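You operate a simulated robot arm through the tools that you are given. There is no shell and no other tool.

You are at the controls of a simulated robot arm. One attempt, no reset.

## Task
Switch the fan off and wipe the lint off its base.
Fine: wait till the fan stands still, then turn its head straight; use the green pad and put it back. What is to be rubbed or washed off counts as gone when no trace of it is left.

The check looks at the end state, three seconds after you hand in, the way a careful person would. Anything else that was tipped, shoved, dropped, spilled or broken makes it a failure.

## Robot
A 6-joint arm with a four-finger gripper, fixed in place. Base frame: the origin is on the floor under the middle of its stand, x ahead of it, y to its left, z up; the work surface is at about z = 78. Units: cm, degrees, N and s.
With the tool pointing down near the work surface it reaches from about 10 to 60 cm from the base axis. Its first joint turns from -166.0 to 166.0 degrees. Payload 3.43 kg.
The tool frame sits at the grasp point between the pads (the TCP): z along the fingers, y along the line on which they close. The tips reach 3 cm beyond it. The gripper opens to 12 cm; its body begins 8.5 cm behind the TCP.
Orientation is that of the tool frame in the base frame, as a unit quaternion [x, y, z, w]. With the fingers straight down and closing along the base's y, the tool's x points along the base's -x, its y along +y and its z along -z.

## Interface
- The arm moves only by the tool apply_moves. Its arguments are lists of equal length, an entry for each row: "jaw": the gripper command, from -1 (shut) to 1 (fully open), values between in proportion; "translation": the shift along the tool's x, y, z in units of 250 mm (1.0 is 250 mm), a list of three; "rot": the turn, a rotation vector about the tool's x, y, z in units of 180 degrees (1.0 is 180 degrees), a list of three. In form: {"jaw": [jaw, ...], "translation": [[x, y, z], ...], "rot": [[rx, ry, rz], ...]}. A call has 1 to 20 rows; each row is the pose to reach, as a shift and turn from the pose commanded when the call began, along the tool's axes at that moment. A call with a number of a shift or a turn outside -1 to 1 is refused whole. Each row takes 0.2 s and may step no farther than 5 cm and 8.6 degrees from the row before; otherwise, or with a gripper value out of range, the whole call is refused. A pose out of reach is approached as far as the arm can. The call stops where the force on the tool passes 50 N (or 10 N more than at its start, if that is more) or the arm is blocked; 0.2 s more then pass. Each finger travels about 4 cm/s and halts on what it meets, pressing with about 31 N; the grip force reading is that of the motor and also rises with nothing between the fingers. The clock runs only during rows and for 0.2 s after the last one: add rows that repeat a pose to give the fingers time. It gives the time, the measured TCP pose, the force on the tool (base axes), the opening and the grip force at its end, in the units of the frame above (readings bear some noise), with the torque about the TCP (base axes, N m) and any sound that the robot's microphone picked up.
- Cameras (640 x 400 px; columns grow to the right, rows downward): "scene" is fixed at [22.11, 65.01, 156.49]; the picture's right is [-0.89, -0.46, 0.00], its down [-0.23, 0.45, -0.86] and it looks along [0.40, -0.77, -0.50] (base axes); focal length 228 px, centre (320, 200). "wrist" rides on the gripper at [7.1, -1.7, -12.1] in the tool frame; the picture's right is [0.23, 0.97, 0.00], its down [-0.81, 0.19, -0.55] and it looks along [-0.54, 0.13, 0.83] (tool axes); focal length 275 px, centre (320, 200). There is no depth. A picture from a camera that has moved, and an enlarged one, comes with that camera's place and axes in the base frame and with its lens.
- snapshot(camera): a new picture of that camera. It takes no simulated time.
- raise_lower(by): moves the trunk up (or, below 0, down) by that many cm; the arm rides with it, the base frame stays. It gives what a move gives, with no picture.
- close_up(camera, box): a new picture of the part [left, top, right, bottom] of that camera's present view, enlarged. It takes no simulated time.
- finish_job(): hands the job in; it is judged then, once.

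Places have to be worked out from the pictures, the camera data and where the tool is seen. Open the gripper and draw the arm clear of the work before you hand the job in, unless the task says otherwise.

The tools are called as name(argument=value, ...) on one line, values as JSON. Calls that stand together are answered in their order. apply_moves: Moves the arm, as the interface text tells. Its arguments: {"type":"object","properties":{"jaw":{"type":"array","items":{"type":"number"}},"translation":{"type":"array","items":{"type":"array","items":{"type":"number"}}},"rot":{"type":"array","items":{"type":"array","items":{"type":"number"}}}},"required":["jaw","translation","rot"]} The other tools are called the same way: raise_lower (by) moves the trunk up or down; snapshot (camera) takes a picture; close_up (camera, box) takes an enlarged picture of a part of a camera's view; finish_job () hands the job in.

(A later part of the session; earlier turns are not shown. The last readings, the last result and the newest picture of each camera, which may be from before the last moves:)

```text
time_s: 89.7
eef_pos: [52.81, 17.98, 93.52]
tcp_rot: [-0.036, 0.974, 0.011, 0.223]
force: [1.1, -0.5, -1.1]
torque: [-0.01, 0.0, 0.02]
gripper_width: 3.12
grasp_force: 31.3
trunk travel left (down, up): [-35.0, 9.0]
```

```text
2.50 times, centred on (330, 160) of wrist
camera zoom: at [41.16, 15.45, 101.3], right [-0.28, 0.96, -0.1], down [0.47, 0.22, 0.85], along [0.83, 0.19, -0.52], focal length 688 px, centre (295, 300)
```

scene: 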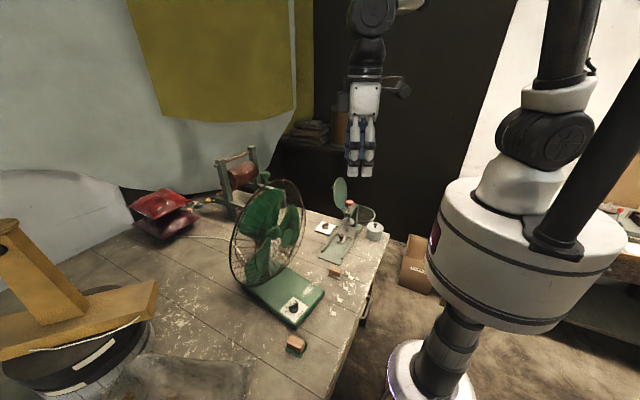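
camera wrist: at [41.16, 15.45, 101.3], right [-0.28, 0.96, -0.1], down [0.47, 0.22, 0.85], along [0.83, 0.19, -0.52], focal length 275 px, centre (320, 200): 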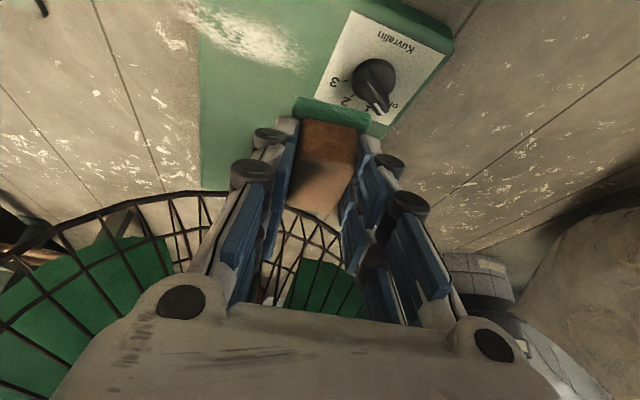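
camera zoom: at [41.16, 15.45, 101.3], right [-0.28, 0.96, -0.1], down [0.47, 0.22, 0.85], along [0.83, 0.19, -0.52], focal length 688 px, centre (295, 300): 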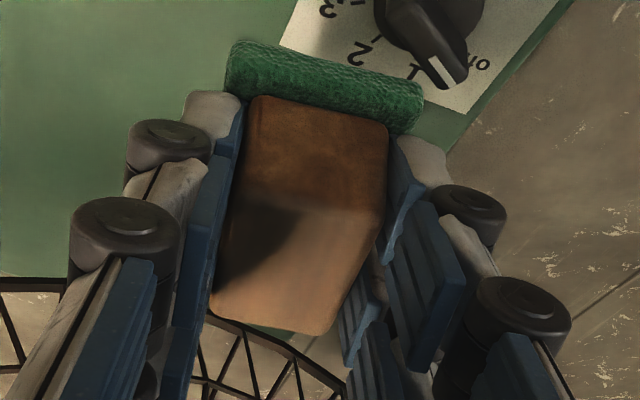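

The pad is level to within ~2°, which pressing will even out. I'll shift 0.8 cm away from the knob (y≈17.2) and lower to 0.5 cm above the base.

apply_moves(jaw=[-1, -1, -1, -1, -1], translation=[[0.02, -0.032, 0.03], [0.055, -0.032, 0.094], [0.09, -0.032, 0.157], [0.126, -0.032, 0.2188], [0.126, -0.032, 0.2188]], rot=[[0, 0, 0], [0, 0, 0], [0, 0, 0], [0, 0, 0], [0, 0, 0]])

close_up(camera="scene", box=[275, 262, 335, 300])

```text
time_s: 90.9
eef_pos: [52.43, 17.3, 87.48]
tcp_rot: [-0.036, 0.974, 0.011, 0.225]
force: [-0.5, 0.4, 0.0]
torque: [-0.03, 0.0, -0.01]
gripper_width: 3.11
grasp_force: 30.8
trunk travel left (down, up): [-35.0, 9.0]
```

```text
10.53 times, centred on (305, 281) of scene
camera zoom: at [22.11, 65.01, 156.49], right [-0.89, -0.46, 0.0], down [-0.23, 0.45, -0.86], along [0.4, -0.77, -0.5], focal length 2404 px, centre (478, -653)
```

zoom: 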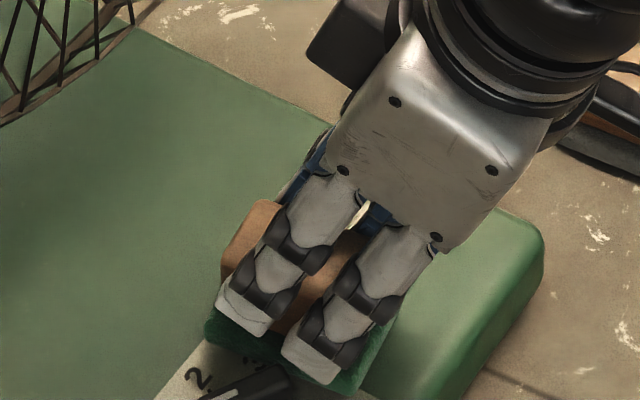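

No contact yet at z=87.5. Lowering in small steps until a light contact appears.

apply_moves(jaw=[-1, -1, -1, -1], translation=[[0.0052, 0, 0.0108], [0.0087, 0, 0.018], [0.0122, 0, 0.0252], [0.0139, 0, 0.0288]], rot=[[0, 0, 0], [0, 0, 0], [0, 0, 0], [0, 0, 0]])

```text
time_s: 91.9
eef_pos: [52.33, 17.14, 86.41]
tcp_rot: [-0.036, 0.974, 0.011, 0.223]
force: [-4.3, -4.7, 2.5]
torque: [-0.01, 0.08, 0.04]
gripper_width: 3.12
grasp_force: 30.6
trunk travel left (down, up): [-35.0, 9.0]
```

Light contact at TCP z≈86.4. Pressing slightly more to get a firm but gentle force.

apply_moves(jaw=[-1, -1, -1], translation=[[0.0026, 0, 0.0054], [0.0044, 0, 0.009], [0.0044, 0, 0.009]], rot=[[0, 0, 0], [0, 0, 0], [0, 0, 0]])

```text
time_s: 92.7
eef_pos: [52.34, 17.2, 86.27]
tcp_rot: [-0.035, 0.974, 0.011, 0.224]
force: [-3.9, -7.7, 10.8]
torque: [-0.34, 0.23, 0.06]
gripper_width: 3.1
grasp_force: 30.9
trunk travel left (down, up): [-35.0, 9.0]
```

About 11 N of press. Now the first stroke along −y across the whole lint patch to the base's edge.

apply_moves(jaw=[-1, -1, -1, -1, -1, -1, -1, -1, -1, -1, -1, -1], translation=[[0.003, -0.0315, -0.0017], [0.0061, -0.0629, -0.0033], [0.0091, -0.0944, -0.005], [0.0121, -0.1258, -0.0066], [0.0152, -0.1573, -0.0083], [0.0182, -0.1887, -0.0099], [0.0213, -0.2202, -0.0116], [0.0243, -0.2516, -0.0132], [0.0273, -0.2831, -0.0149], [0.0304, -0.3145, -0.0165], [0.0334, -0.346, -0.0182], [0.0334, -0.346, -0.0182]], rot=[[0, 0, 0], [0, 0, 0], [0, 0, 0], [0, 0, 0], [0, 0, 0], [0, 0, 0], [0, 0, 0], [0, 0, 0], [0, 0, 0], [0, 0, 0], [0, 0, 0], [0, 0, 0]])

close_up(camera="scene", box=[220, 230, 380, 330])

snapshot(camera="wrist")

```text
time_s: 95.3
eef_pos: [52.12, 8.43, 86.19]
tcp_rot: [-0.035, 0.974, 0.01, 0.225]
force: [1.5, 3.9, 14.9]
torque: [0.22, 0.26, -0.06]
gripper_width: 3.16
grasp_force: 31.2
trunk travel left (down, up): [-35.0, 9.0]
```

```text
4.00 times, centred on (300, 280) of scene
camera zoom: at [22.11, 65.01, 156.49], right [-0.89, -0.46, 0.0], down [-0.23, 0.45, -0.86], along [0.4, -0.77, -0.5], focal length 914 px, centre (400, -120)
```

zoom: 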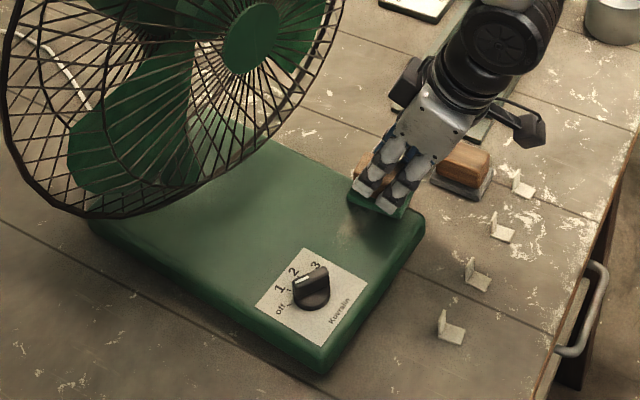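

```text
taken
camera wrist: at [40.41, 5.87, 93.93], right [-0.28, 0.96, -0.1], down [0.47, 0.22, 0.85], along [0.84, 0.19, -0.51], focal length 275 px, centre (320, 200)
```

wrist: 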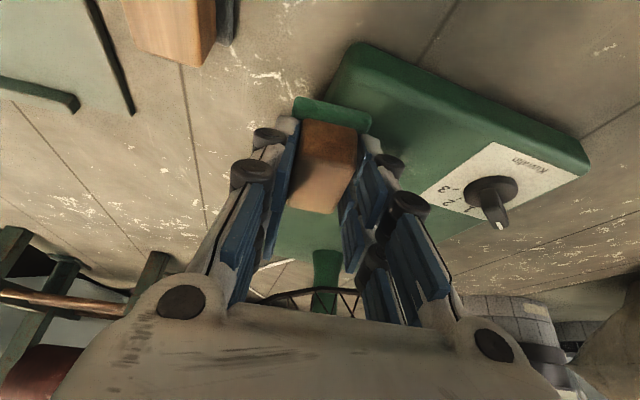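

One stroke removed nearly all of it; a faint trace remains near the +y end. Wiping back and then forth again on a lane ~1 cm further in +x.

apply_moves(jaw=[-1, -1, -1, -1, -1, -1, -1, -1, -1, -1, -1, -1, -1, -1, -1, -1, -1, -1, -1, -1], translation=[[-0.0037, 0.0338, 0.002], [-0.0073, 0.0676, 0.0039], [-0.011, 0.1013, 0.0059], [-0.0146, 0.1351, 0.0078], [-0.0183, 0.1689, 0.0098], [-0.0219, 0.2027, 0.0118], [-0.0256, 0.2365, 0.0137], [-0.0292, 0.2702, 0.0157], [-0.0329, 0.304, 0.0176], [-0.0365, 0.3378, 0.0196], [-0.076, 0.3345, 0.0387], [-0.0723, 0.2969, 0.0367], [-0.0687, 0.2594, 0.0347], [-0.065, 0.2218, 0.0328], [-0.0614, 0.1842, 0.0308], [-0.0577, 0.1467, 0.0288], [-0.0541, 0.1091, 0.0268], [-0.0504, 0.0715, 0.0249], [-0.0468, 0.034, 0.0229], [-0.0431, -0.0036, 0.0209]], rot=[[0, 0, 0], [0, 0, 0], [0, 0, 0], [0, 0, 0], [0, 0, 0], [0, 0, 0], [0, 0, 0], [0, 0, 0], [0, 0, 0], [0, 0, 0], [0, 0, 0], [0, 0, 0], [0, 0, 0], [0, 0, 0], [0, 0, 0], [0, 0, 0], [0, 0, 0], [0, 0, 0], [0, 0, 0], [0, 0, 0]])

close_up(camera="scene", box=[260, 250, 360, 312])

```text
time_s: 99.5
eef_pos: [53.3, 8.44, 86.24]
tcp_rot: [-0.035, 0.974, 0.011, 0.225]
force: [-1.0, 5.3, 17.5]
torque: [0.34, 0.28, -0.06]
gripper_width: 3.12
grasp_force: 30.9
trunk travel left (down, up): [-35.0, 9.0]
```

```text
6.40 times, centred on (310, 281) of scene
camera zoom: at [22.11, 65.01, 156.49], right [-0.89, -0.46, 0.0], down [-0.23, 0.45, -0.86], along [0.4, -0.77, -0.5], focal length 1462 px, centre (384, -318)
```

zoom: 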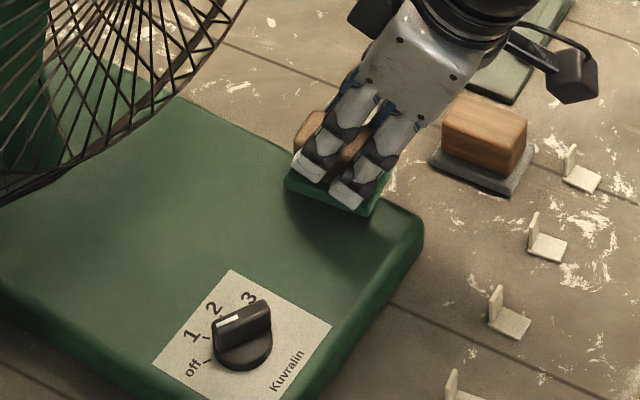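

No lint visible now. One more pass on a lane nearer the front edge and back through the middle, to leave no trace.

apply_moves(jaw=[-1, -1, -1, -1, -1, -1, -1, -1, -1, -1, -1, -1, -1, -1, -1, -1, -1, -1, -1, -1], translation=[[0.0239, 0.0033, -0.0116], [0.0477, 0.0067, -0.0231], [0.0716, 0.01, -0.0347], [0.0676, 0.0503, -0.0326], [0.0636, 0.0905, -0.0304], [0.0596, 0.1308, -0.0283], [0.0557, 0.171, -0.0261], [0.0517, 0.2113, -0.024], [0.0477, 0.2515, -0.0218], [0.0437, 0.2918, -0.0197], [0.0397, 0.332, -0.0175], [0.0038, 0.329, 0], [0.0069, 0.2882, -0.0018], [0.01, 0.2474, -0.0035], [0.0131, 0.2065, -0.0053], [0.0163, 0.1657, -0.007], [0.0194, 0.1249, -0.0088], [0.0225, 0.0841, -0.0105], [0.0256, 0.0432, -0.0123], [0.0287, 0.0024, -0.014]], rot=[[0, 0, 0], [0, 0, 0], [0, 0, 0], [0, 0, 0], [0, 0, 0], [0, 0, 0], [0, 0, 0], [0, 0, 0], [0, 0, 0], [0, 0, 0], [0, 0, 0], [0, 0, 0], [0, 0, 0], [0, 0, 0], [0, 0, 0], [0, 0, 0], [0, 0, 0], [0, 0, 0], [0, 0, 0], [0, 0, 0]])

close_up(camera="scene", box=[260, 250, 360, 312])

```text
time_s: 103.7
eef_pos: [52.53, 8.41, 86.29]
tcp_rot: [-0.035, 0.974, 0.009, 0.224]
force: [-1.1, -0.4, 2.3]
torque: [-0.04, 0.04, 0.03]
gripper_width: 3.12
grasp_force: 30.8
trunk travel left (down, up): [-35.0, 9.0]
```

```text
6.40 times, centred on (310, 281) of scene
camera zoom: at [22.11, 65.01, 156.49], right [-0.89, -0.46, 0.0], down [-0.23, 0.45, -0.86], along [0.4, -0.77, -0.5], focal length 1462 px, centre (384, -318)
```

zoom: 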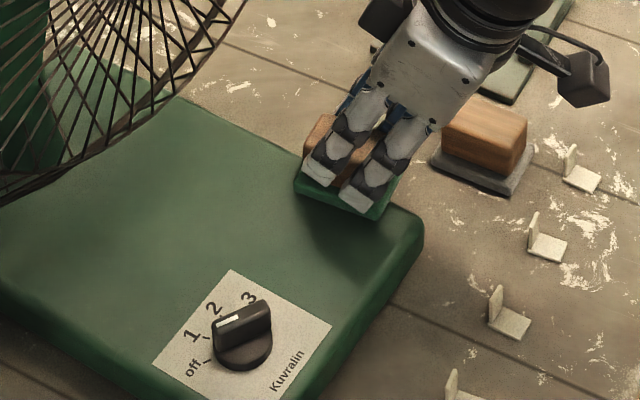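

Now lifting off and moving aside to inspect the wiped area.

apply_moves(jaw=[-1, -1, -1, -1, -1, -1, -1], translation=[[-0.035, 0, -0.072], [-0.087, 0, -0.18], [-0.175, 0, -0.36], [-0.2, 0.15, -0.4], [-0.22, 0.3, -0.42], [-0.24, 0.45, -0.44], [-0.24, 0.45, -0.44]], rot=[[0, 0, 0], [0, 0, 0], [0, 0, 0], [0, 0, 0], [0, 0, 0], [0, 0, 0], [0, 0, 0]])

snapshot(camera="wrist")

close_up(camera="wrist", box=[100, 0, 340, 150])

close_up(camera="scene", box=[290, 255, 340, 300])

```text
time_s: 105.3
eef_pos: [52.5, 19.69, 98.84]
tcp_rot: [-0.035, 0.974, 0.01, 0.223]
force: [1.1, 0.0, 0.0]
torque: [-0.01, -0.02, 0.01]
gripper_width: 3.13
grasp_force: 31.3
trunk travel left (down, up): [-35.0, 9.0]
```

```text
taken
camera wrist: at [40.71, 17.14, 106.52], right [-0.28, 0.96, -0.1], down [0.47, 0.22, 0.85], along [0.84, 0.19, -0.51], focal length 275 px, centre (320, 200)
```

wrist: 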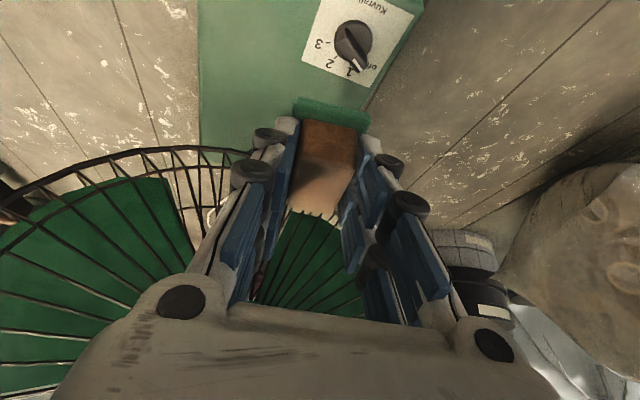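

```text
2.67 times, centred on (220, 75) of wrist
camera zoom: at [40.71, 17.14, 106.52], right [-0.28, 0.96, -0.1], down [0.47, 0.22, 0.85], along [0.84, 0.19, -0.51], focal length 734 px, centre (587, 533)
```

zoom: 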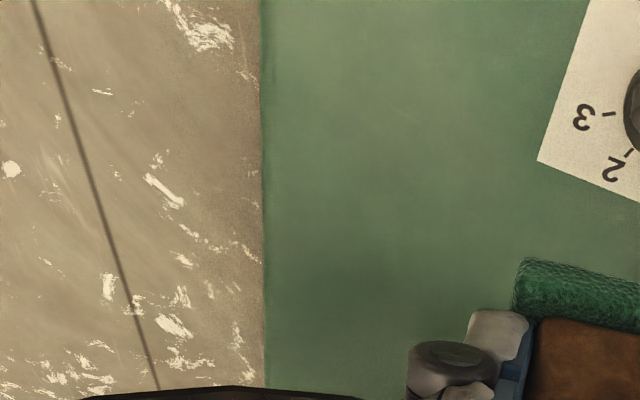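

```text
8.89 times, centred on (315, 278) of scene
camera zoom: at [22.11, 65.01, 156.49], right [-0.89, -0.46, 0.0], down [-0.23, 0.45, -0.86], along [0.4, -0.77, -0.5], focal length 2030 px, centre (364, -489)
```

zoom: 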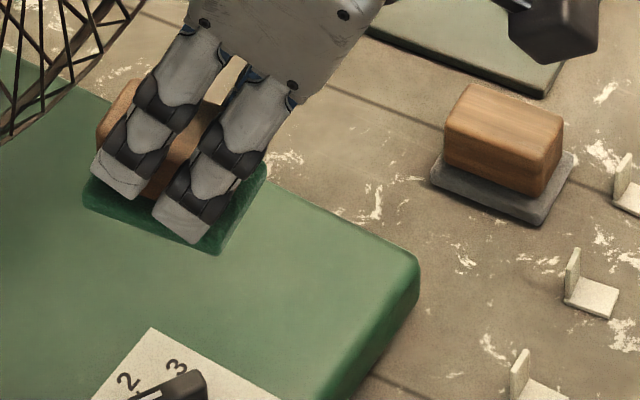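

The surface looks clean. I'll move back a bit so the whole former lint area is in the wrist view and look for any faint trace.

apply_moves(jaw=[-1, -1, -1, -1], translation=[[0.1, 0.03, -0.05], [0.2, 0.06, -0.1], [0.3, 0.1, -0.16], [0.3, 0.1, -0.16]], rot=[[0, 0, 0], [0, 0, 0], [0, 0, 0], [0, 0, 0]])

snapshot(camera="wrist")

close_up(camera="wrist", box=[150, 60, 310, 160])

close_up(camera="scene", box=[285, 262, 335, 294])

```text
time_s: 106.3
eef_pos: [43.58, 21.67, 99.17]
tcp_rot: [-0.035, 0.974, 0.01, 0.223]
force: [0.2, -1.1, -0.7]
torque: [0.02, 0.01, -0.02]
gripper_width: 3.12
grasp_force: 31.1
trunk travel left (down, up): [-35.0, 9.0]
```

```text
taken
camera wrist: at [31.92, 18.99, 106.89], right [-0.28, 0.96, -0.1], down [0.47, 0.22, 0.85], along [0.84, 0.19, -0.52], focal length 275 px, centre (320, 200)
```

wrist: 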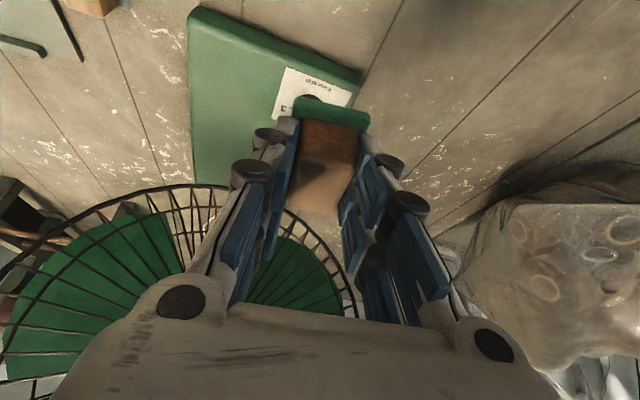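

```text
4.00 times, centred on (230, 110) of wrist
camera zoom: at [31.92, 18.99, 106.89], right [-0.28, 0.96, -0.1], down [0.47, 0.22, 0.85], along [0.84, 0.19, -0.52], focal length 1101 px, centre (680, 560)
```

zoom: 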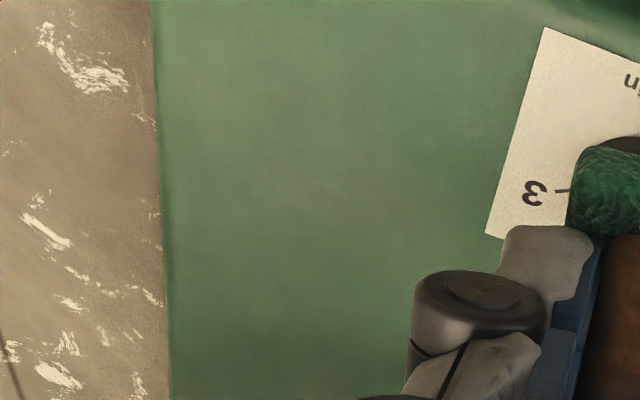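

```text
12.50 times, centred on (310, 278) of scene
camera zoom: at [22.11, 65.01, 156.49], right [-0.89, -0.46, 0.0], down [-0.23, 0.45, -0.86], along [0.4, -0.77, -0.5], focal length 2855 px, centre (445, -775)
```

zoom: 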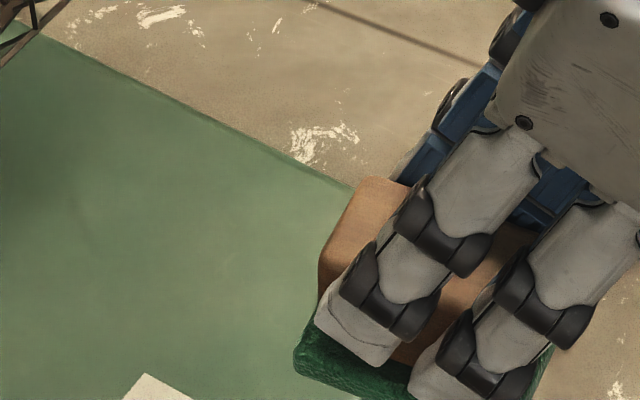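

There may be a very faint mark near the middle; enlarging further.

close_up(camera="wrist", box=[190, 70, 270, 120])

close_up(camera="wrist", box=[190, 100, 270, 150])

```text
8.00 times, centred on (230, 95) of wrist
camera zoom: at [31.92, 18.99, 106.89], right [-0.28, 0.96, -0.1], down [0.47, 0.22, 0.85], along [0.84, 0.19, -0.52], focal length 2202 px, centre (1040, 1040)
```

zoom: 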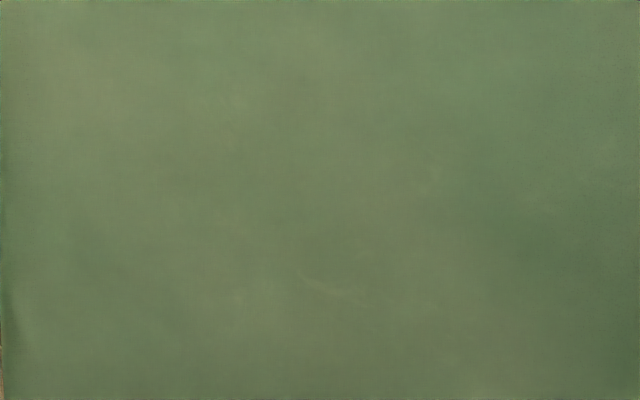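

```text
8.00 times, centred on (230, 125) of wrist
camera zoom: at [31.92, 18.99, 106.89], right [-0.28, 0.96, -0.1], down [0.47, 0.22, 0.85], along [0.84, 0.19, -0.52], focal length 2202 px, centre (1040, 800)
```

zoom: 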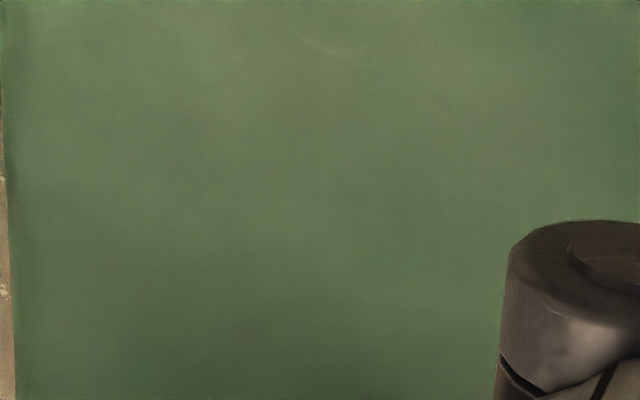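

I'll go over the area once more with a wider set of lanes to be sure. Returning above the patch (keeping y≤17 to clear the knob) and pressing down.

apply_moves(jaw=[-1, -1, -1, -1, -1, -1, -1, -1, -1], translation=[[-0.045, -0.056, 0.102], [-0.091, -0.112, 0.204], [-0.137, -0.167, 0.306], [-0.182, -0.223, 0.407], [-0.137, -0.2235, 0.5], [-0.092, -0.2236, 0.594], [-0.0885, -0.2236, 0.601], [-0.085, -0.2237, 0.6084], [-0.0815, -0.2237, 0.6156]], rot=[[0, 0, 0], [0, 0, 0], [0, 0, 0], [0, 0, 0], [0, 0, 0], [0, 0, 0], [0, 0, 0], [0, 0, 0], [0, 0, 0]])

```text
time_s: 108.3
eef_pos: [52.52, 16.61, 86.29]
tcp_rot: [-0.035, 0.974, 0.01, 0.225]
force: [-2.2, -1.6, 12.7]
torque: [-0.25, 0.33, 0.06]
gripper_width: 3.13
grasp_force: 31.0
trunk travel left (down, up): [-35.0, 9.0]
```

Pressing at ~13 N. Wiping two more full lanes.

apply_moves(jaw=[-1, -1, -1, -1, -1, -1, -1, -1, -1, -1, -1, -1, -1, -1, -1, -1, -1, -1, -1, -1], translation=[[0.0036, -0.0413, -0.0019], [0.0071, -0.0826, -0.0038], [0.0107, -0.1239, -0.0057], [0.0142, -0.1653, -0.0076], [0.0178, -0.2066, -0.0094], [0.0213, -0.2479, -0.0113], [0.0249, -0.2892, -0.0132], [0.0284, -0.3305, -0.0151], [-0.0093, -0.3336, 0.0032], [-0.047, -0.3367, 0.0214], [-0.0497, -0.2953, 0.0229], [-0.0523, -0.2539, 0.0243], [-0.055, -0.2125, 0.0258], [-0.0576, -0.1712, 0.0272], [-0.0603, -0.1298, 0.0287], [-0.0629, -0.0884, 0.0301], [-0.0656, -0.047, 0.0316], [-0.0682, -0.0056, 0.033], [-0.0072, -0.0006, 0.0035], [0.0539, 0.0044, -0.026]], rot=[[0, 0, 0], [0, 0, 0], [0, 0, 0], [0, 0, 0], [0, 0, 0], [0, 0, 0], [0, 0, 0], [0, 0, 0], [0, 0, 0], [0, 0, 0], [0, 0, 0], [0, 0, 0], [0, 0, 0], [0, 0, 0], [0, 0, 0], [0, 0, 0], [0, 0, 0], [0, 0, 0], [0, 0, 0], [0, 0, 0]])

```text
time_s: 112.5
eef_pos: [50.87, 16.7, 86.22]
tcp_rot: [-0.035, 0.974, 0.01, 0.224]
force: [2.4, 0.6, 16.9]
torque: [-0.05, 0.15, -0.02]
gripper_width: 3.14
grasp_force: 30.9
trunk travel left (down, up): [-35.0, 9.0]
```

Third lane nearer the front, then back through the middle.

apply_moves(jaw=[-1, -1, -1, -1, -1, -1, -1, -1, -1, -1, -1, -1, -1, -1, -1, -1, -1, -1], translation=[[0.0036, -0.0413, -0.0019], [0.0071, -0.0826, -0.0038], [0.0107, -0.1239, -0.0057], [0.0142, -0.1653, -0.0076], [0.0178, -0.2066, -0.0094], [0.0213, -0.2479, -0.0113], [0.0249, -0.2892, -0.0132], [0.0284, -0.3305, -0.0151], [-0.0147, -0.334, 0.0057], [-0.0578, -0.3376, 0.0266], [-0.0605, -0.2962, 0.0281], [-0.0631, -0.2548, 0.0295], [-0.0658, -0.2134, 0.031], [-0.0684, -0.172, 0.0324], [-0.0711, -0.1306, 0.0339], [-0.0737, -0.0892, 0.0353], [-0.0764, -0.0478, 0.0368], [-0.079, -0.0064, 0.0382]], rot=[[0, 0, 0], [0, 0, 0], [0, 0, 0], [0, 0, 0], [0, 0, 0], [0, 0, 0], [0, 0, 0], [0, 0, 0], [0, 0, 0], [0, 0, 0], [0, 0, 0], [0, 0, 0], [0, 0, 0], [0, 0, 0], [0, 0, 0], [0, 0, 0], [0, 0, 0], [0, 0, 0]])

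apply_moves(jaw=[-1, -1, -1, -1, -1, -1, -1], translation=[[-0.035, 0, -0.072], [-0.087, 0, -0.18], [-0.15, 0, -0.32], [-0.1, 0.06, -0.37], [0, 0.12, -0.42], [0.11, 0.18, -0.48], [0.11, 0.18, -0.48]], rot=[[0, 0, 0], [0, 0, 0], [0, 0, 0], [0, 0, 0], [0, 0, 0], [0, 0, 0], [0, 0, 0]])

snapshot(camera="wrist")

close_up(camera="wrist", box=[170, 20, 330, 120])

close_up(camera="scene", box=[220, 230, 380, 330])

```text
time_s: 116.3
eef_pos: [53.13, 16.58, 86.29]
tcp_rot: [-0.036, 0.974, 0.011, 0.225]
force: [0.1, -10.9, 33.1]
torque: [-0.65, 0.57, 0.17]
gripper_width: 3.11
grasp_force: 31.3
trunk travel left (down, up): [-35.0, 9.0]
```

```text
time_s: 117.9
eef_pos: [45.33, 20.65, 95.99]
tcp_rot: [-0.035, 0.974, 0.01, 0.223]
force: [-0.3, -1.1, -0.7]
torque: [0.01, -0.03, 0.0]
gripper_width: 3.14
grasp_force: 31.1
trunk travel left (down, up): [-35.0, 9.0]
```

```text
taken
camera wrist: at [33.72, 18.01, 103.57], right [-0.28, 0.96, -0.1], down [0.47, 0.22, 0.85], along [0.84, 0.19, -0.51], focal length 275 px, centre (320, 200)
```

wrist: 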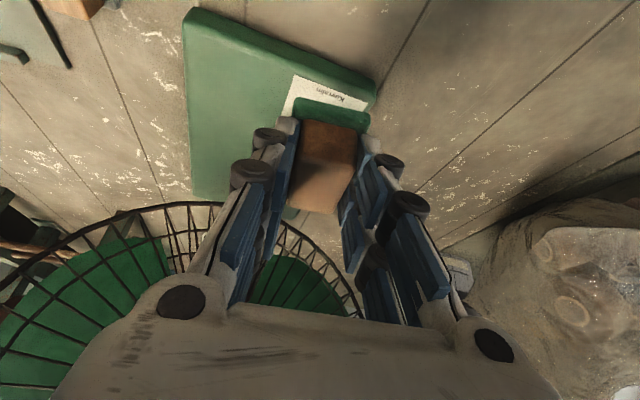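

```text
4.00 times, centred on (250, 70) of wrist
camera zoom: at [33.72, 18.01, 103.57], right [-0.28, 0.96, -0.1], down [0.47, 0.22, 0.85], along [0.84, 0.19, -0.51], focal length 1101 px, centre (600, 720)
```

zoom: 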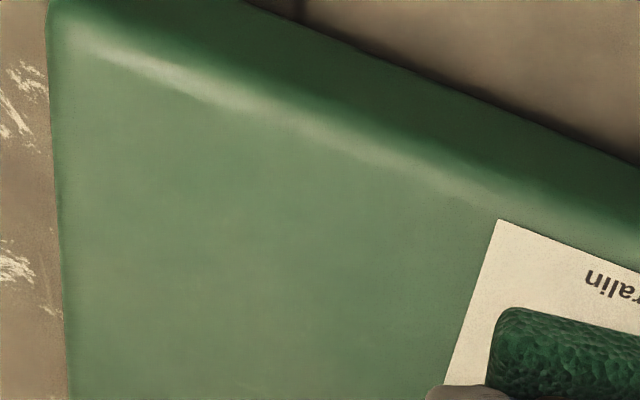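

```text
4.00 times, centred on (300, 280) of scene
camera zoom: at [22.11, 65.01, 156.49], right [-0.89, -0.46, 0.0], down [-0.23, 0.45, -0.86], along [0.4, -0.77, -0.5], focal length 914 px, centre (400, -120)
```

zoom: 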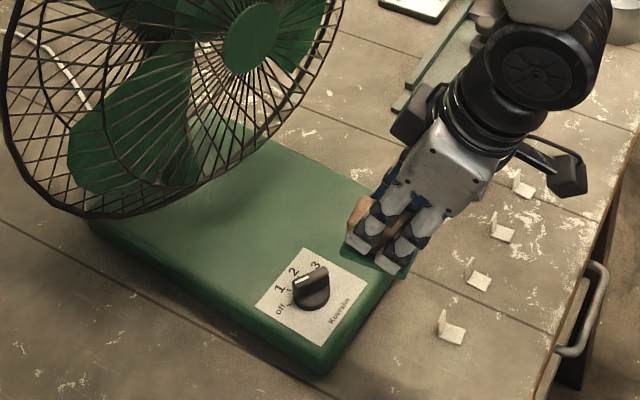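

The base is clean and hasn't moved. Returning the pad to its original spot: moving above it and descending to just above the table.

apply_moves(jaw=[-1, -1, -1, -1, -1, -1, -1, -1], translation=[[-0.011, 0.167, 0.014], [-0.022, 0.334, 0.028], [-0.034, 0.502, 0.041], [0.031, 0.501, 0.177], [0.096, 0.5, 0.312], [0.1618, 0.5, 0.4476], [0.1695, 0.5, 0.464], [0.1695, 0.5, 0.464]], rot=[[0, 0, 0], [0, 0, 0], [0, 0, 0], [0, 0, 0], [0, 0, 0], [0, 0, 0], [0, 0, 0], [0, 0, 0]])

close_up(camera="scene", box=[260, 310, 340, 370])

```text
time_s: 119.7
eef_pos: [45.6, 33.16, 83.57]
tcp_rot: [-0.035, 0.974, 0.011, 0.222]
force: [-0.2, -0.2, 0.2]
torque: [-0.02, 0.03, -0.01]
gripper_width: 3.14
grasp_force: 31.2
trunk travel left (down, up): [-35.0, 9.0]
```

```text
6.67 times, centred on (300, 340) of scene
camera zoom: at [22.11, 65.01, 156.49], right [-0.89, -0.46, 0.0], down [-0.23, 0.45, -0.86], along [0.4, -0.77, -0.5], focal length 1523 px, centre (453, -733)
```

zoom: 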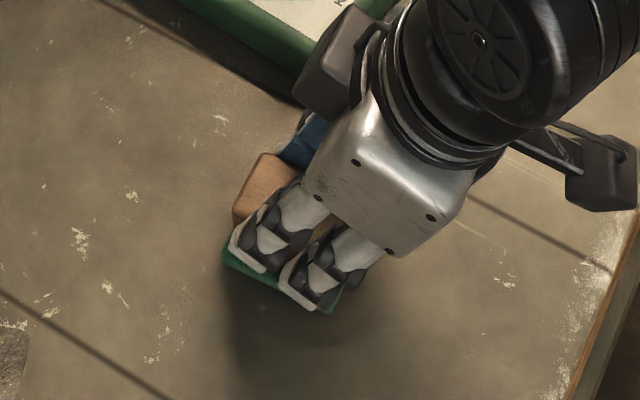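

Pad is ~0.6 cm above its spot. Lowering gently to contact.

apply_moves(jaw=[-1, -1, -1, -1], translation=[[0.0035, 0, 0.0072], [0.007, 0, 0.0144], [0.0096, 0, 0.0198], [0.0096, 0, 0.0198]], rot=[[0, 0, 0], [0, 0, 0], [0, 0, 0], [0, 0, 0]])

```text
time_s: 120.7
eef_pos: [45.63, 33.18, 82.93]
tcp_rot: [-0.037, 0.974, 0.011, 0.223]
force: [0.8, 0.3, -0.1]
torque: [0.0, 0.0, -0.04]
gripper_width: 3.13
grasp_force: 30.7
trunk travel left (down, up): [-35.0, 9.0]
```

Not quite touching yet; another 0.15–0.2 cm.

apply_moves(jaw=[-1, -1, -1], translation=[[0.0017, 0, 0.0036], [0.0035, 0, 0.0072], [0.0035, 0, 0.0072]], rot=[[0, 0, 0], [0, 0, 0], [0, 0, 0]])

```text
time_s: 121.5
eef_pos: [45.7, 33.19, 82.87]
tcp_rot: [-0.035, 0.974, 0.011, 0.223]
force: [-0.2, -0.3, 0.4]
torque: [-0.02, 0.0, 0.02]
gripper_width: 3.12
grasp_force: 31.0
trunk travel left (down, up): [-35.0, 9.0]
```

Still free; lowering a little more.

apply_moves(jaw=[-1, -1, -1], translation=[[0.0017, 0, 0.0036], [0.0035, 0, 0.0072], [0.0035, 0, 0.0072]], rot=[[0, 0, 0], [0, 0, 0], [0, 0, 0]])

close_up(camera="scene", box=[270, 325, 320, 360])

```text
time_s: 122.3
eef_pos: [45.56, 33.25, 82.6]
tcp_rot: [-0.036, 0.974, 0.011, 0.223]
force: [0.7, 0.4, 6.2]
torque: [-0.14, 0.12, -0.02]
gripper_width: 3.13
grasp_force: 31.1
trunk travel left (down, up): [-35.0, 9.0]
```

```text
11.43 times, centred on (295, 342) of scene
camera zoom: at [22.11, 65.01, 156.49], right [-0.89, -0.46, 0.0], down [-0.23, 0.45, -0.86], along [0.4, -0.77, -0.5], focal length 2610 px, centre (606, -1429)
```

zoom: 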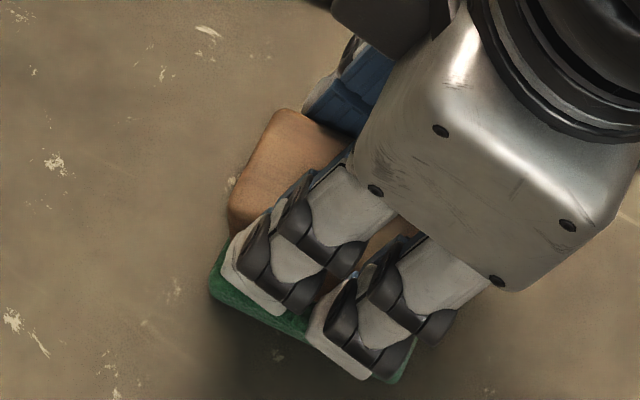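

Pad is on the table (6 N). Opening the gripper to 5 cm and backing out along the tool axis.

apply_moves(jaw=[-0.4, -0.3, -0.167, -0.167], translation=[[0, 0, 0], [0, 0, 0], [0, 0, 0], [0, 0, 0]], rot=[[0, 0, 0], [0, 0, 0], [0, 0, 0], [0, 0, 0]])

apply_moves(jaw=[-0.167, -0.167, -0.167, -0.1, 0, 0], translation=[[0, 0, -0.06], [0, 0, -0.15], [0, 0, -0.27], [0, 0, -0.4], [0, 0, -0.5], [0, 0, -0.5]], rot=[[0, 0, 0], [0, 0, 0], [0, 0, 0], [0, 0, 0], [0, 0, 0], [0, 0, 0]])

snapshot(camera="wrist")

close_up(camera="scene", box=[220, 230, 380, 330])

close_up(camera="scene", box=[260, 310, 340, 370])

```text
time_s: 123.3
eef_pos: [45.52, 33.11, 82.53]
tcp_rot: [-0.036, 0.974, 0.01, 0.223]
force: [-0.8, -0.3, 0.0]
torque: [0.01, -0.03, 0.0]
gripper_width: 4.96
grasp_force: 0.1
trunk travel left (down, up): [-35.0, 9.0]
```

```text
time_s: 124.7
eef_pos: [40.06, 32.58, 93.82]
tcp_rot: [-0.035, 0.974, 0.01, 0.224]
force: [0.1, 0.2, 0.7]
torque: [-0.02, 0.01, -0.01]
gripper_width: 6.0
grasp_force: 0.0
trunk travel left (down, up): [-35.0, 9.0]
```

```text
taken
camera wrist: at [28.41, 29.96, 101.47], right [-0.28, 0.96, -0.1], down [0.47, 0.22, 0.85], along [0.84, 0.19, -0.51], focal length 275 px, centre (320, 200)
```

wrist: 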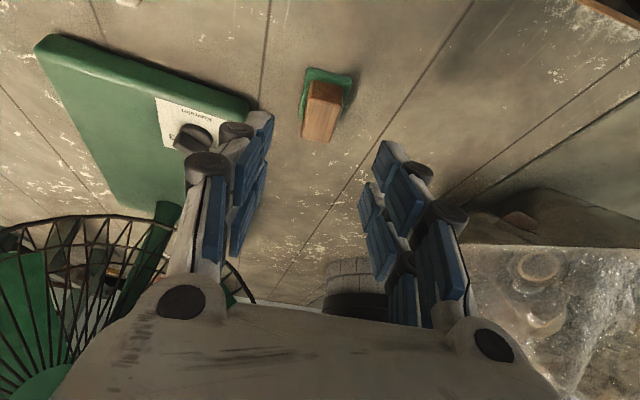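

```text
4.00 times, centred on (300, 280) of scene
camera zoom: at [22.11, 65.01, 156.49], right [-0.89, -0.46, 0.0], down [-0.23, 0.45, -0.86], along [0.4, -0.77, -0.5], focal length 914 px, centre (400, -120)
```

zoom: 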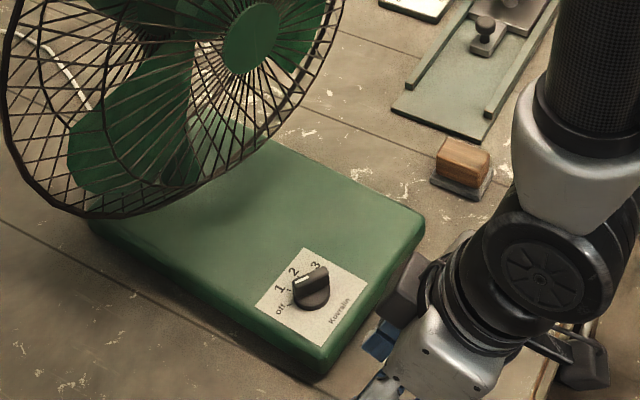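

```text
6.67 times, centred on (300, 340) of scene
camera zoom: at [22.11, 65.01, 156.49], right [-0.89, -0.46, 0.0], down [-0.23, 0.45, -0.86], along [0.4, -0.77, -0.5], focal length 1523 px, centre (453, -733)
```

zoom: 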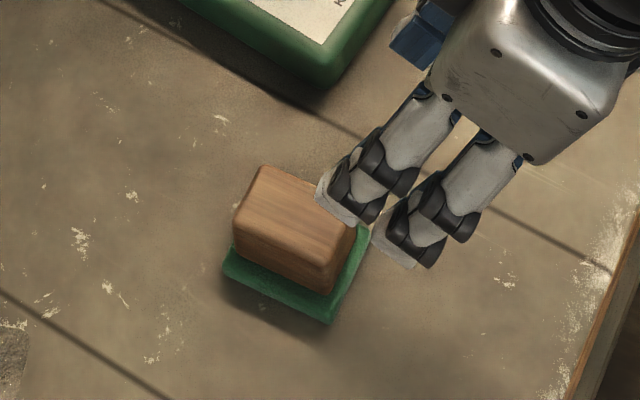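

The pad sits exactly where it was. Now I'll raise the arm (turning back into its plane first) for a final top view of the head, knob and base.

apply_moves(jaw=[0, 0, 0, 0.5, 1, 1, 1], translation=[[-0.059, -0.069, -0.135], [-0.118, -0.138, -0.269], [-0.178, -0.208, -0.404], [-0.237, -0.277, -0.538], [-0.296, -0.346, -0.673], [-0.355, -0.415, -0.807], [-0.355, -0.415, -0.807]], rot=[[-0.01, 0, -0.0208], [-0.0201, 0, -0.0417], [-0.0301, 0, -0.0625], [-0.0402, 0, -0.0833], [-0.0502, 0, -0.1042], [-0.0603, 0.0006, -0.125], [-0.0603, 0.0006, -0.125]])

apply_moves(jaw=[1, 1, 1, 1, 1, 1], translation=[[0, 0, -0.1], [0, 0, -0.2], [0, 0, -0.3], [0, 0, -0.4], [0, 0, -0.5], [0, 0, -0.5]], rot=[[0, 0.0287, 0], [0, 0.0574, 0], [0, 0.0861, 0], [0, 0.1148, 0], [0, 0.1436, 0], [0, 0.1436, 0]])

snapshot(camera="scene")

```text
time_s: 126.3
eef_pos: [39.91, 22.4, 115.57]
tcp_rot: [-0.246, 0.943, 0.058, 0.215]
force: [-0.1, 0.6, -0.2]
torque: [0.01, 0.01, -0.03]
gripper_width: 11.95
grasp_force: 0.1
trunk travel left (down, up): [-35.0, 9.0]
```

```text
time_s: 127.7
eef_pos: [35.22, 19.55, 126.98]
tcp_rot: [-0.252, 0.968, 0.002, -0.001]
force: [-0.9, -0.2, -0.5]
torque: [-0.04, -0.02, -0.01]
gripper_width: 11.99
grasp_force: 0.1
trunk travel left (down, up): [-35.0, 9.0]
```

```text
taken
```

scene: 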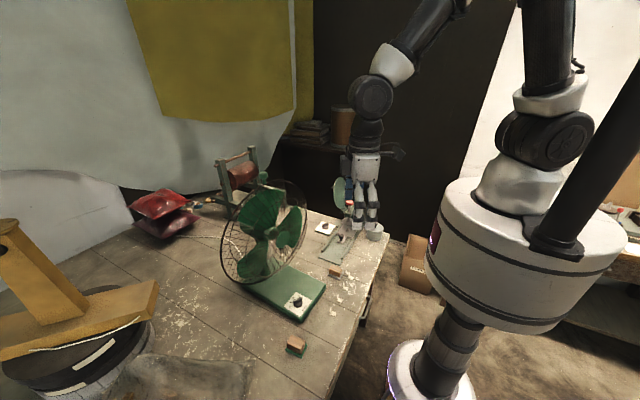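

Going to the same high viewpoint as before for comparison.

apply_moves(jaw=[1, 1, 1, 1, 1], translation=[[0.029, -0.081, -0.15], [0.058, -0.162, -0.3], [0.088, -0.243, -0.45], [0.117, -0.324, -0.6], [0.117, -0.324, -0.6]], rot=[[0, 0, 0.0405], [0, 0, 0.081], [0, 0, 0.1215], [0, 0, 0.162], [0, 0, 0.162]])

snapshot(camera="wrist")

close_up(camera="wrist", box=[200, 50, 440, 260])

close_up(camera="wrist", box=[250, 80, 410, 180])

close_up(camera="wrist", box=[210, 160, 410, 330])

```text
time_s: 128.9
eef_pos: [37.03, 10.71, 142.06]
tcp_rot: [0.0, 1.0, 0.002, 0.0]
force: [0.0, -0.2, -0.2]
torque: [0.02, 0.04, 0.02]
gripper_width: 12.0
grasp_force: 0.0
trunk travel left (down, up): [-35.0, 9.0]
```

```text
taken
camera wrist: at [29.76, 9.09, 154.1], right [-0.23, 0.97, 0.0], down [0.81, 0.19, 0.55], along [0.54, 0.13, -0.83], focal length 275 px, centre (320, 200)
```

wrist: 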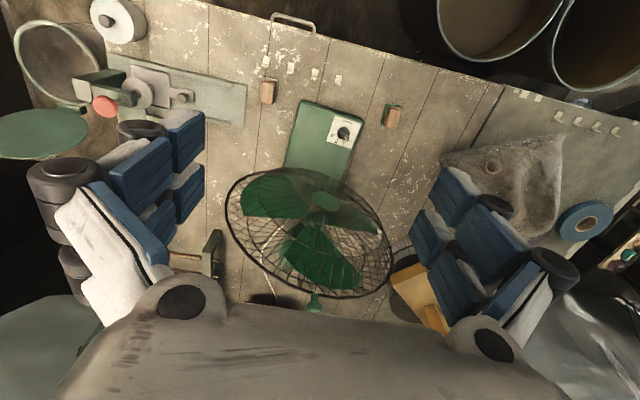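

```text
1.90 times, centred on (320, 155) of wrist
camera zoom: at [29.76, 9.09, 154.1], right [-0.23, 0.97, 0.0], down [0.81, 0.19, 0.55], along [0.54, 0.13, -0.83], focal length 524 px, centre (320, 286)
```

zoom: 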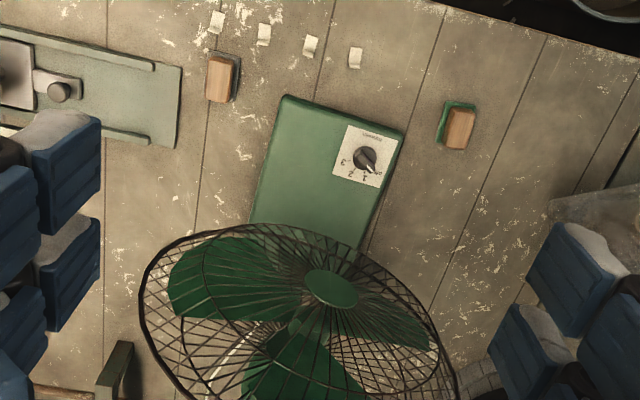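

```text
4.00 times, centred on (330, 130) of wrist
camera zoom: at [29.76, 9.09, 154.1], right [-0.23, 0.97, 0.0], down [0.81, 0.19, 0.55], along [0.54, 0.13, -0.83], focal length 1101 px, centre (280, 480)
```

zoom: 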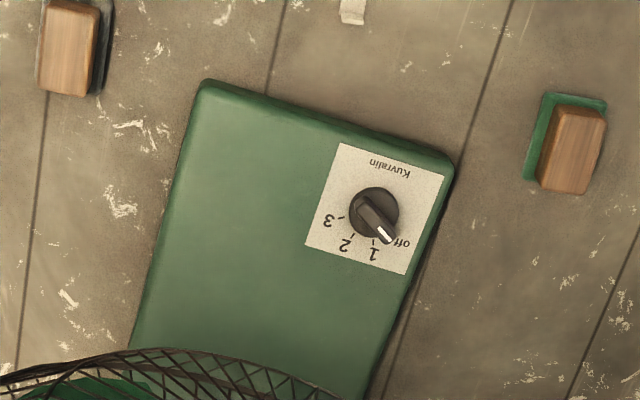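

```text
2.35 times, centred on (310, 245) of wrist
camera zoom: at [29.76, 9.09, 154.1], right [-0.23, 0.97, 0.0], down [0.81, 0.19, 0.55], along [0.54, 0.13, -0.83], focal length 648 px, centre (344, 94)
```

zoom: 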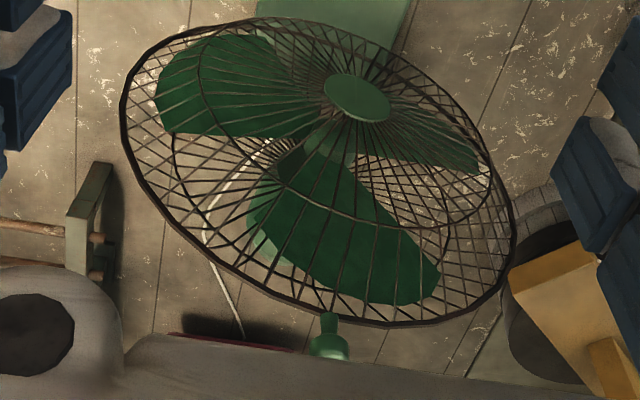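

From this top view: the base is back at its original orientation (axis ≈176.4°) within about 1.5 cm, the knob is on "off", lint and pad are fine. But the head didn't follow the base nudge and is now ≈5° past straight (axis ≈171°). I'll correct by pushing the −y side of the face ~0.5 cm: first in‑plane yaw, descend and tilt.

apply_moves(jaw=[0.5, 0, -0.5, -1, -1, -1, -1], translation=[[-0.056, -0.044, 0.16], [-0.112, -0.088, 0.32], [-0.168, -0.132, 0.48], [-0.224, -0.176, 0.64], [-0.28, -0.22, 0.8], [-0.28, -0.22, 0.8], [-0.28, -0.22, 0.8]], rot=[[0, 0, -0.0075], [0, 0, -0.015], [0, 0, -0.0224], [0, 0, -0.0298], [0, 0, -0.0372], [0, 0, -0.0372], [0, 0, -0.0372]])

apply_moves(jaw=[-1, -1, -1, -1, -1, -1, -1, -1, -1, -1], translation=[[0, 0, 0], [0, 0, 0], [0, 0, 0], [0, 0, 0], [0, 0, 0], [0, 0, 0], [0, 0, 0], [0, 0, 0], [0, 0, 0], [0, 0, 0]], rot=[[0, -0.0432, 0], [0, -0.0864, 0], [0, -0.1297, 0], [0, -0.1729, 0], [0, -0.2161, 0], [0, -0.2593, 0], [0, -0.3025, 0], [0, -0.3457, 0], [0, -0.3889, 0], [0, -0.3889, 0]])

```text
time_s: 130.5
eef_pos: [44.08, 5.56, 122.12]
tcp_rot: [-0.059, 0.998, 0.001, -0.002]
force: [0.8, 0.0, -0.3]
torque: [0.04, 0.02, -0.03]
gripper_width: 1.4
grasp_force: 2.4
trunk travel left (down, up): [-35.0, 9.0]
```

```text
time_s: 132.7
eef_pos: [47.03, 6.08, 119.01]
tcp_rot: [-0.048, 0.818, 0.035, 0.573]
force: [-0.3, -0.1, 0.6]
torque: [-0.02, -0.02, -0.02]
gripper_width: 0.0
grasp_force: 31.2
out of reach, approached as far as the arm can: row 5, 6, 7, 8, 9, 10
trunk travel left (down, up): [-35.0, 9.0]
```

In position above; now down to (53.5, 6.6, 107) in front of the −y part of the face.

apply_moves(jaw=[-1, -1, -1, -1, -1], translation=[[0.09, -0.003, 0.102], [0.18, -0.006, 0.204], [0.269, -0.009, 0.306], [0.359, -0.012, 0.408], [0.359, -0.012, 0.408]], rot=[[0, 0, 0], [0, 0, 0], [0, 0, 0], [0, 0, 0], [0, 0, 0]])

snapshot(camera="wrist")

close_up(camera="scene", box=[200, 150, 400, 275])

close_up(camera="scene", box=[220, 230, 380, 330])

```text
time_s: 133.9
eef_pos: [53.69, 6.52, 107.19]
tcp_rot: [-0.048, 0.818, 0.036, 0.572]
force: [-0.2, 0.4, 0.6]
torque: [0.0, 0.02, 0.01]
gripper_width: 0.01
grasp_force: 30.7
trunk travel left (down, up): [-35.0, 9.0]
```

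```text
taken
camera wrist: at [40.04, 3.28, 104.56], right [-0.19, 0.96, -0.21], down [-0.26, 0.16, 0.95], along [0.95, 0.24, 0.22], focal length 275 px, centre (320, 200)
```

wrist: 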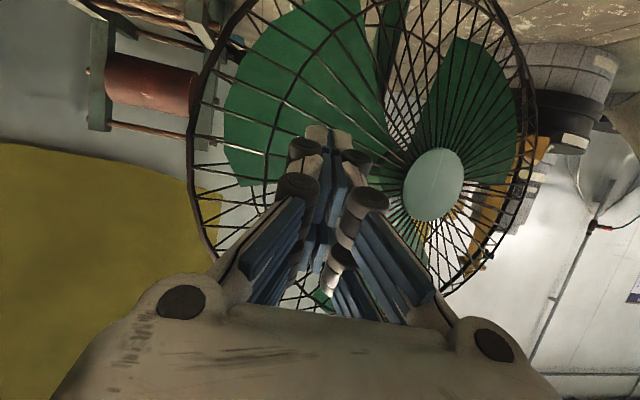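

```text
3.20 times, centred on (300, 212) of scene
camera zoom: at [22.11, 65.01, 156.49], right [-0.89, -0.46, 0.0], down [-0.23, 0.45, -0.86], along [0.4, -0.77, -0.5], focal length 731 px, centre (384, 160)
```

zoom: 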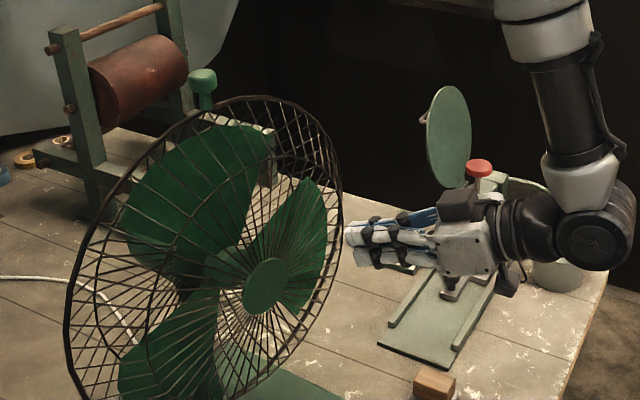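

```text
4.00 times, centred on (300, 280) of scene
camera zoom: at [22.11, 65.01, 156.49], right [-0.89, -0.46, 0.0], down [-0.23, 0.45, -0.86], along [0.4, -0.77, -0.5], focal length 914 px, centre (400, -120)
```

zoom: 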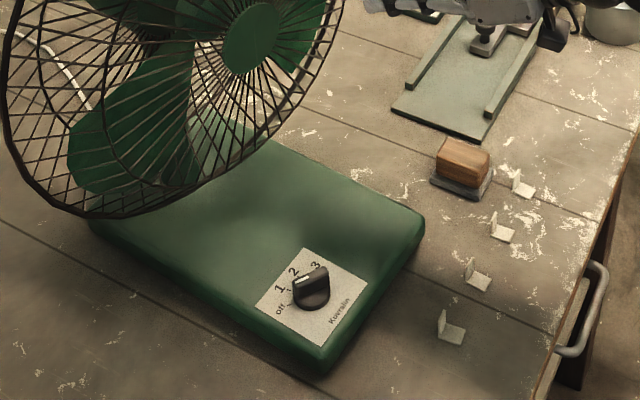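

Front view confirms the head is ≈4–5° past straight. Approaching the −y part of the face: 3.5 cm forward to about contact.

apply_moves(jaw=[-1, -1, -1, -1, -1], translation=[[-0.0136, -0.0048, 0.0373], [-0.0272, -0.0096, 0.0746], [-0.0381, -0.0134, 0.1045], [-0.0435, -0.0154, 0.1194], [-0.0476, -0.0168, 0.1306]], rot=[[0, 0, 0], [0, 0, 0], [0, 0, 0], [0, 0, 0], [0, 0, 0]])

close_up(camera="scene", box=[200, 150, 400, 275])

```text
time_s: 135.1
eef_pos: [57.18, 6.43, 107.08]
tcp_rot: [-0.047, 0.819, 0.035, 0.571]
force: [-3.5, -1.0, -0.7]
torque: [0.03, -0.02, -0.07]
gripper_width: 0.0
grasp_force: 31.1
trunk travel left (down, up): [-35.0, 9.0]
```

```text
3.20 times, centred on (300, 212) of scene
camera zoom: at [22.11, 65.01, 156.49], right [-0.89, -0.46, 0.0], down [-0.23, 0.45, -0.86], along [0.4, -0.77, -0.5], focal length 731 px, centre (384, 160)
```

zoom: 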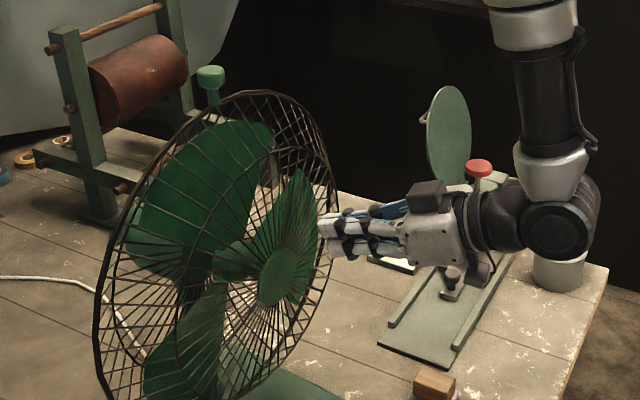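

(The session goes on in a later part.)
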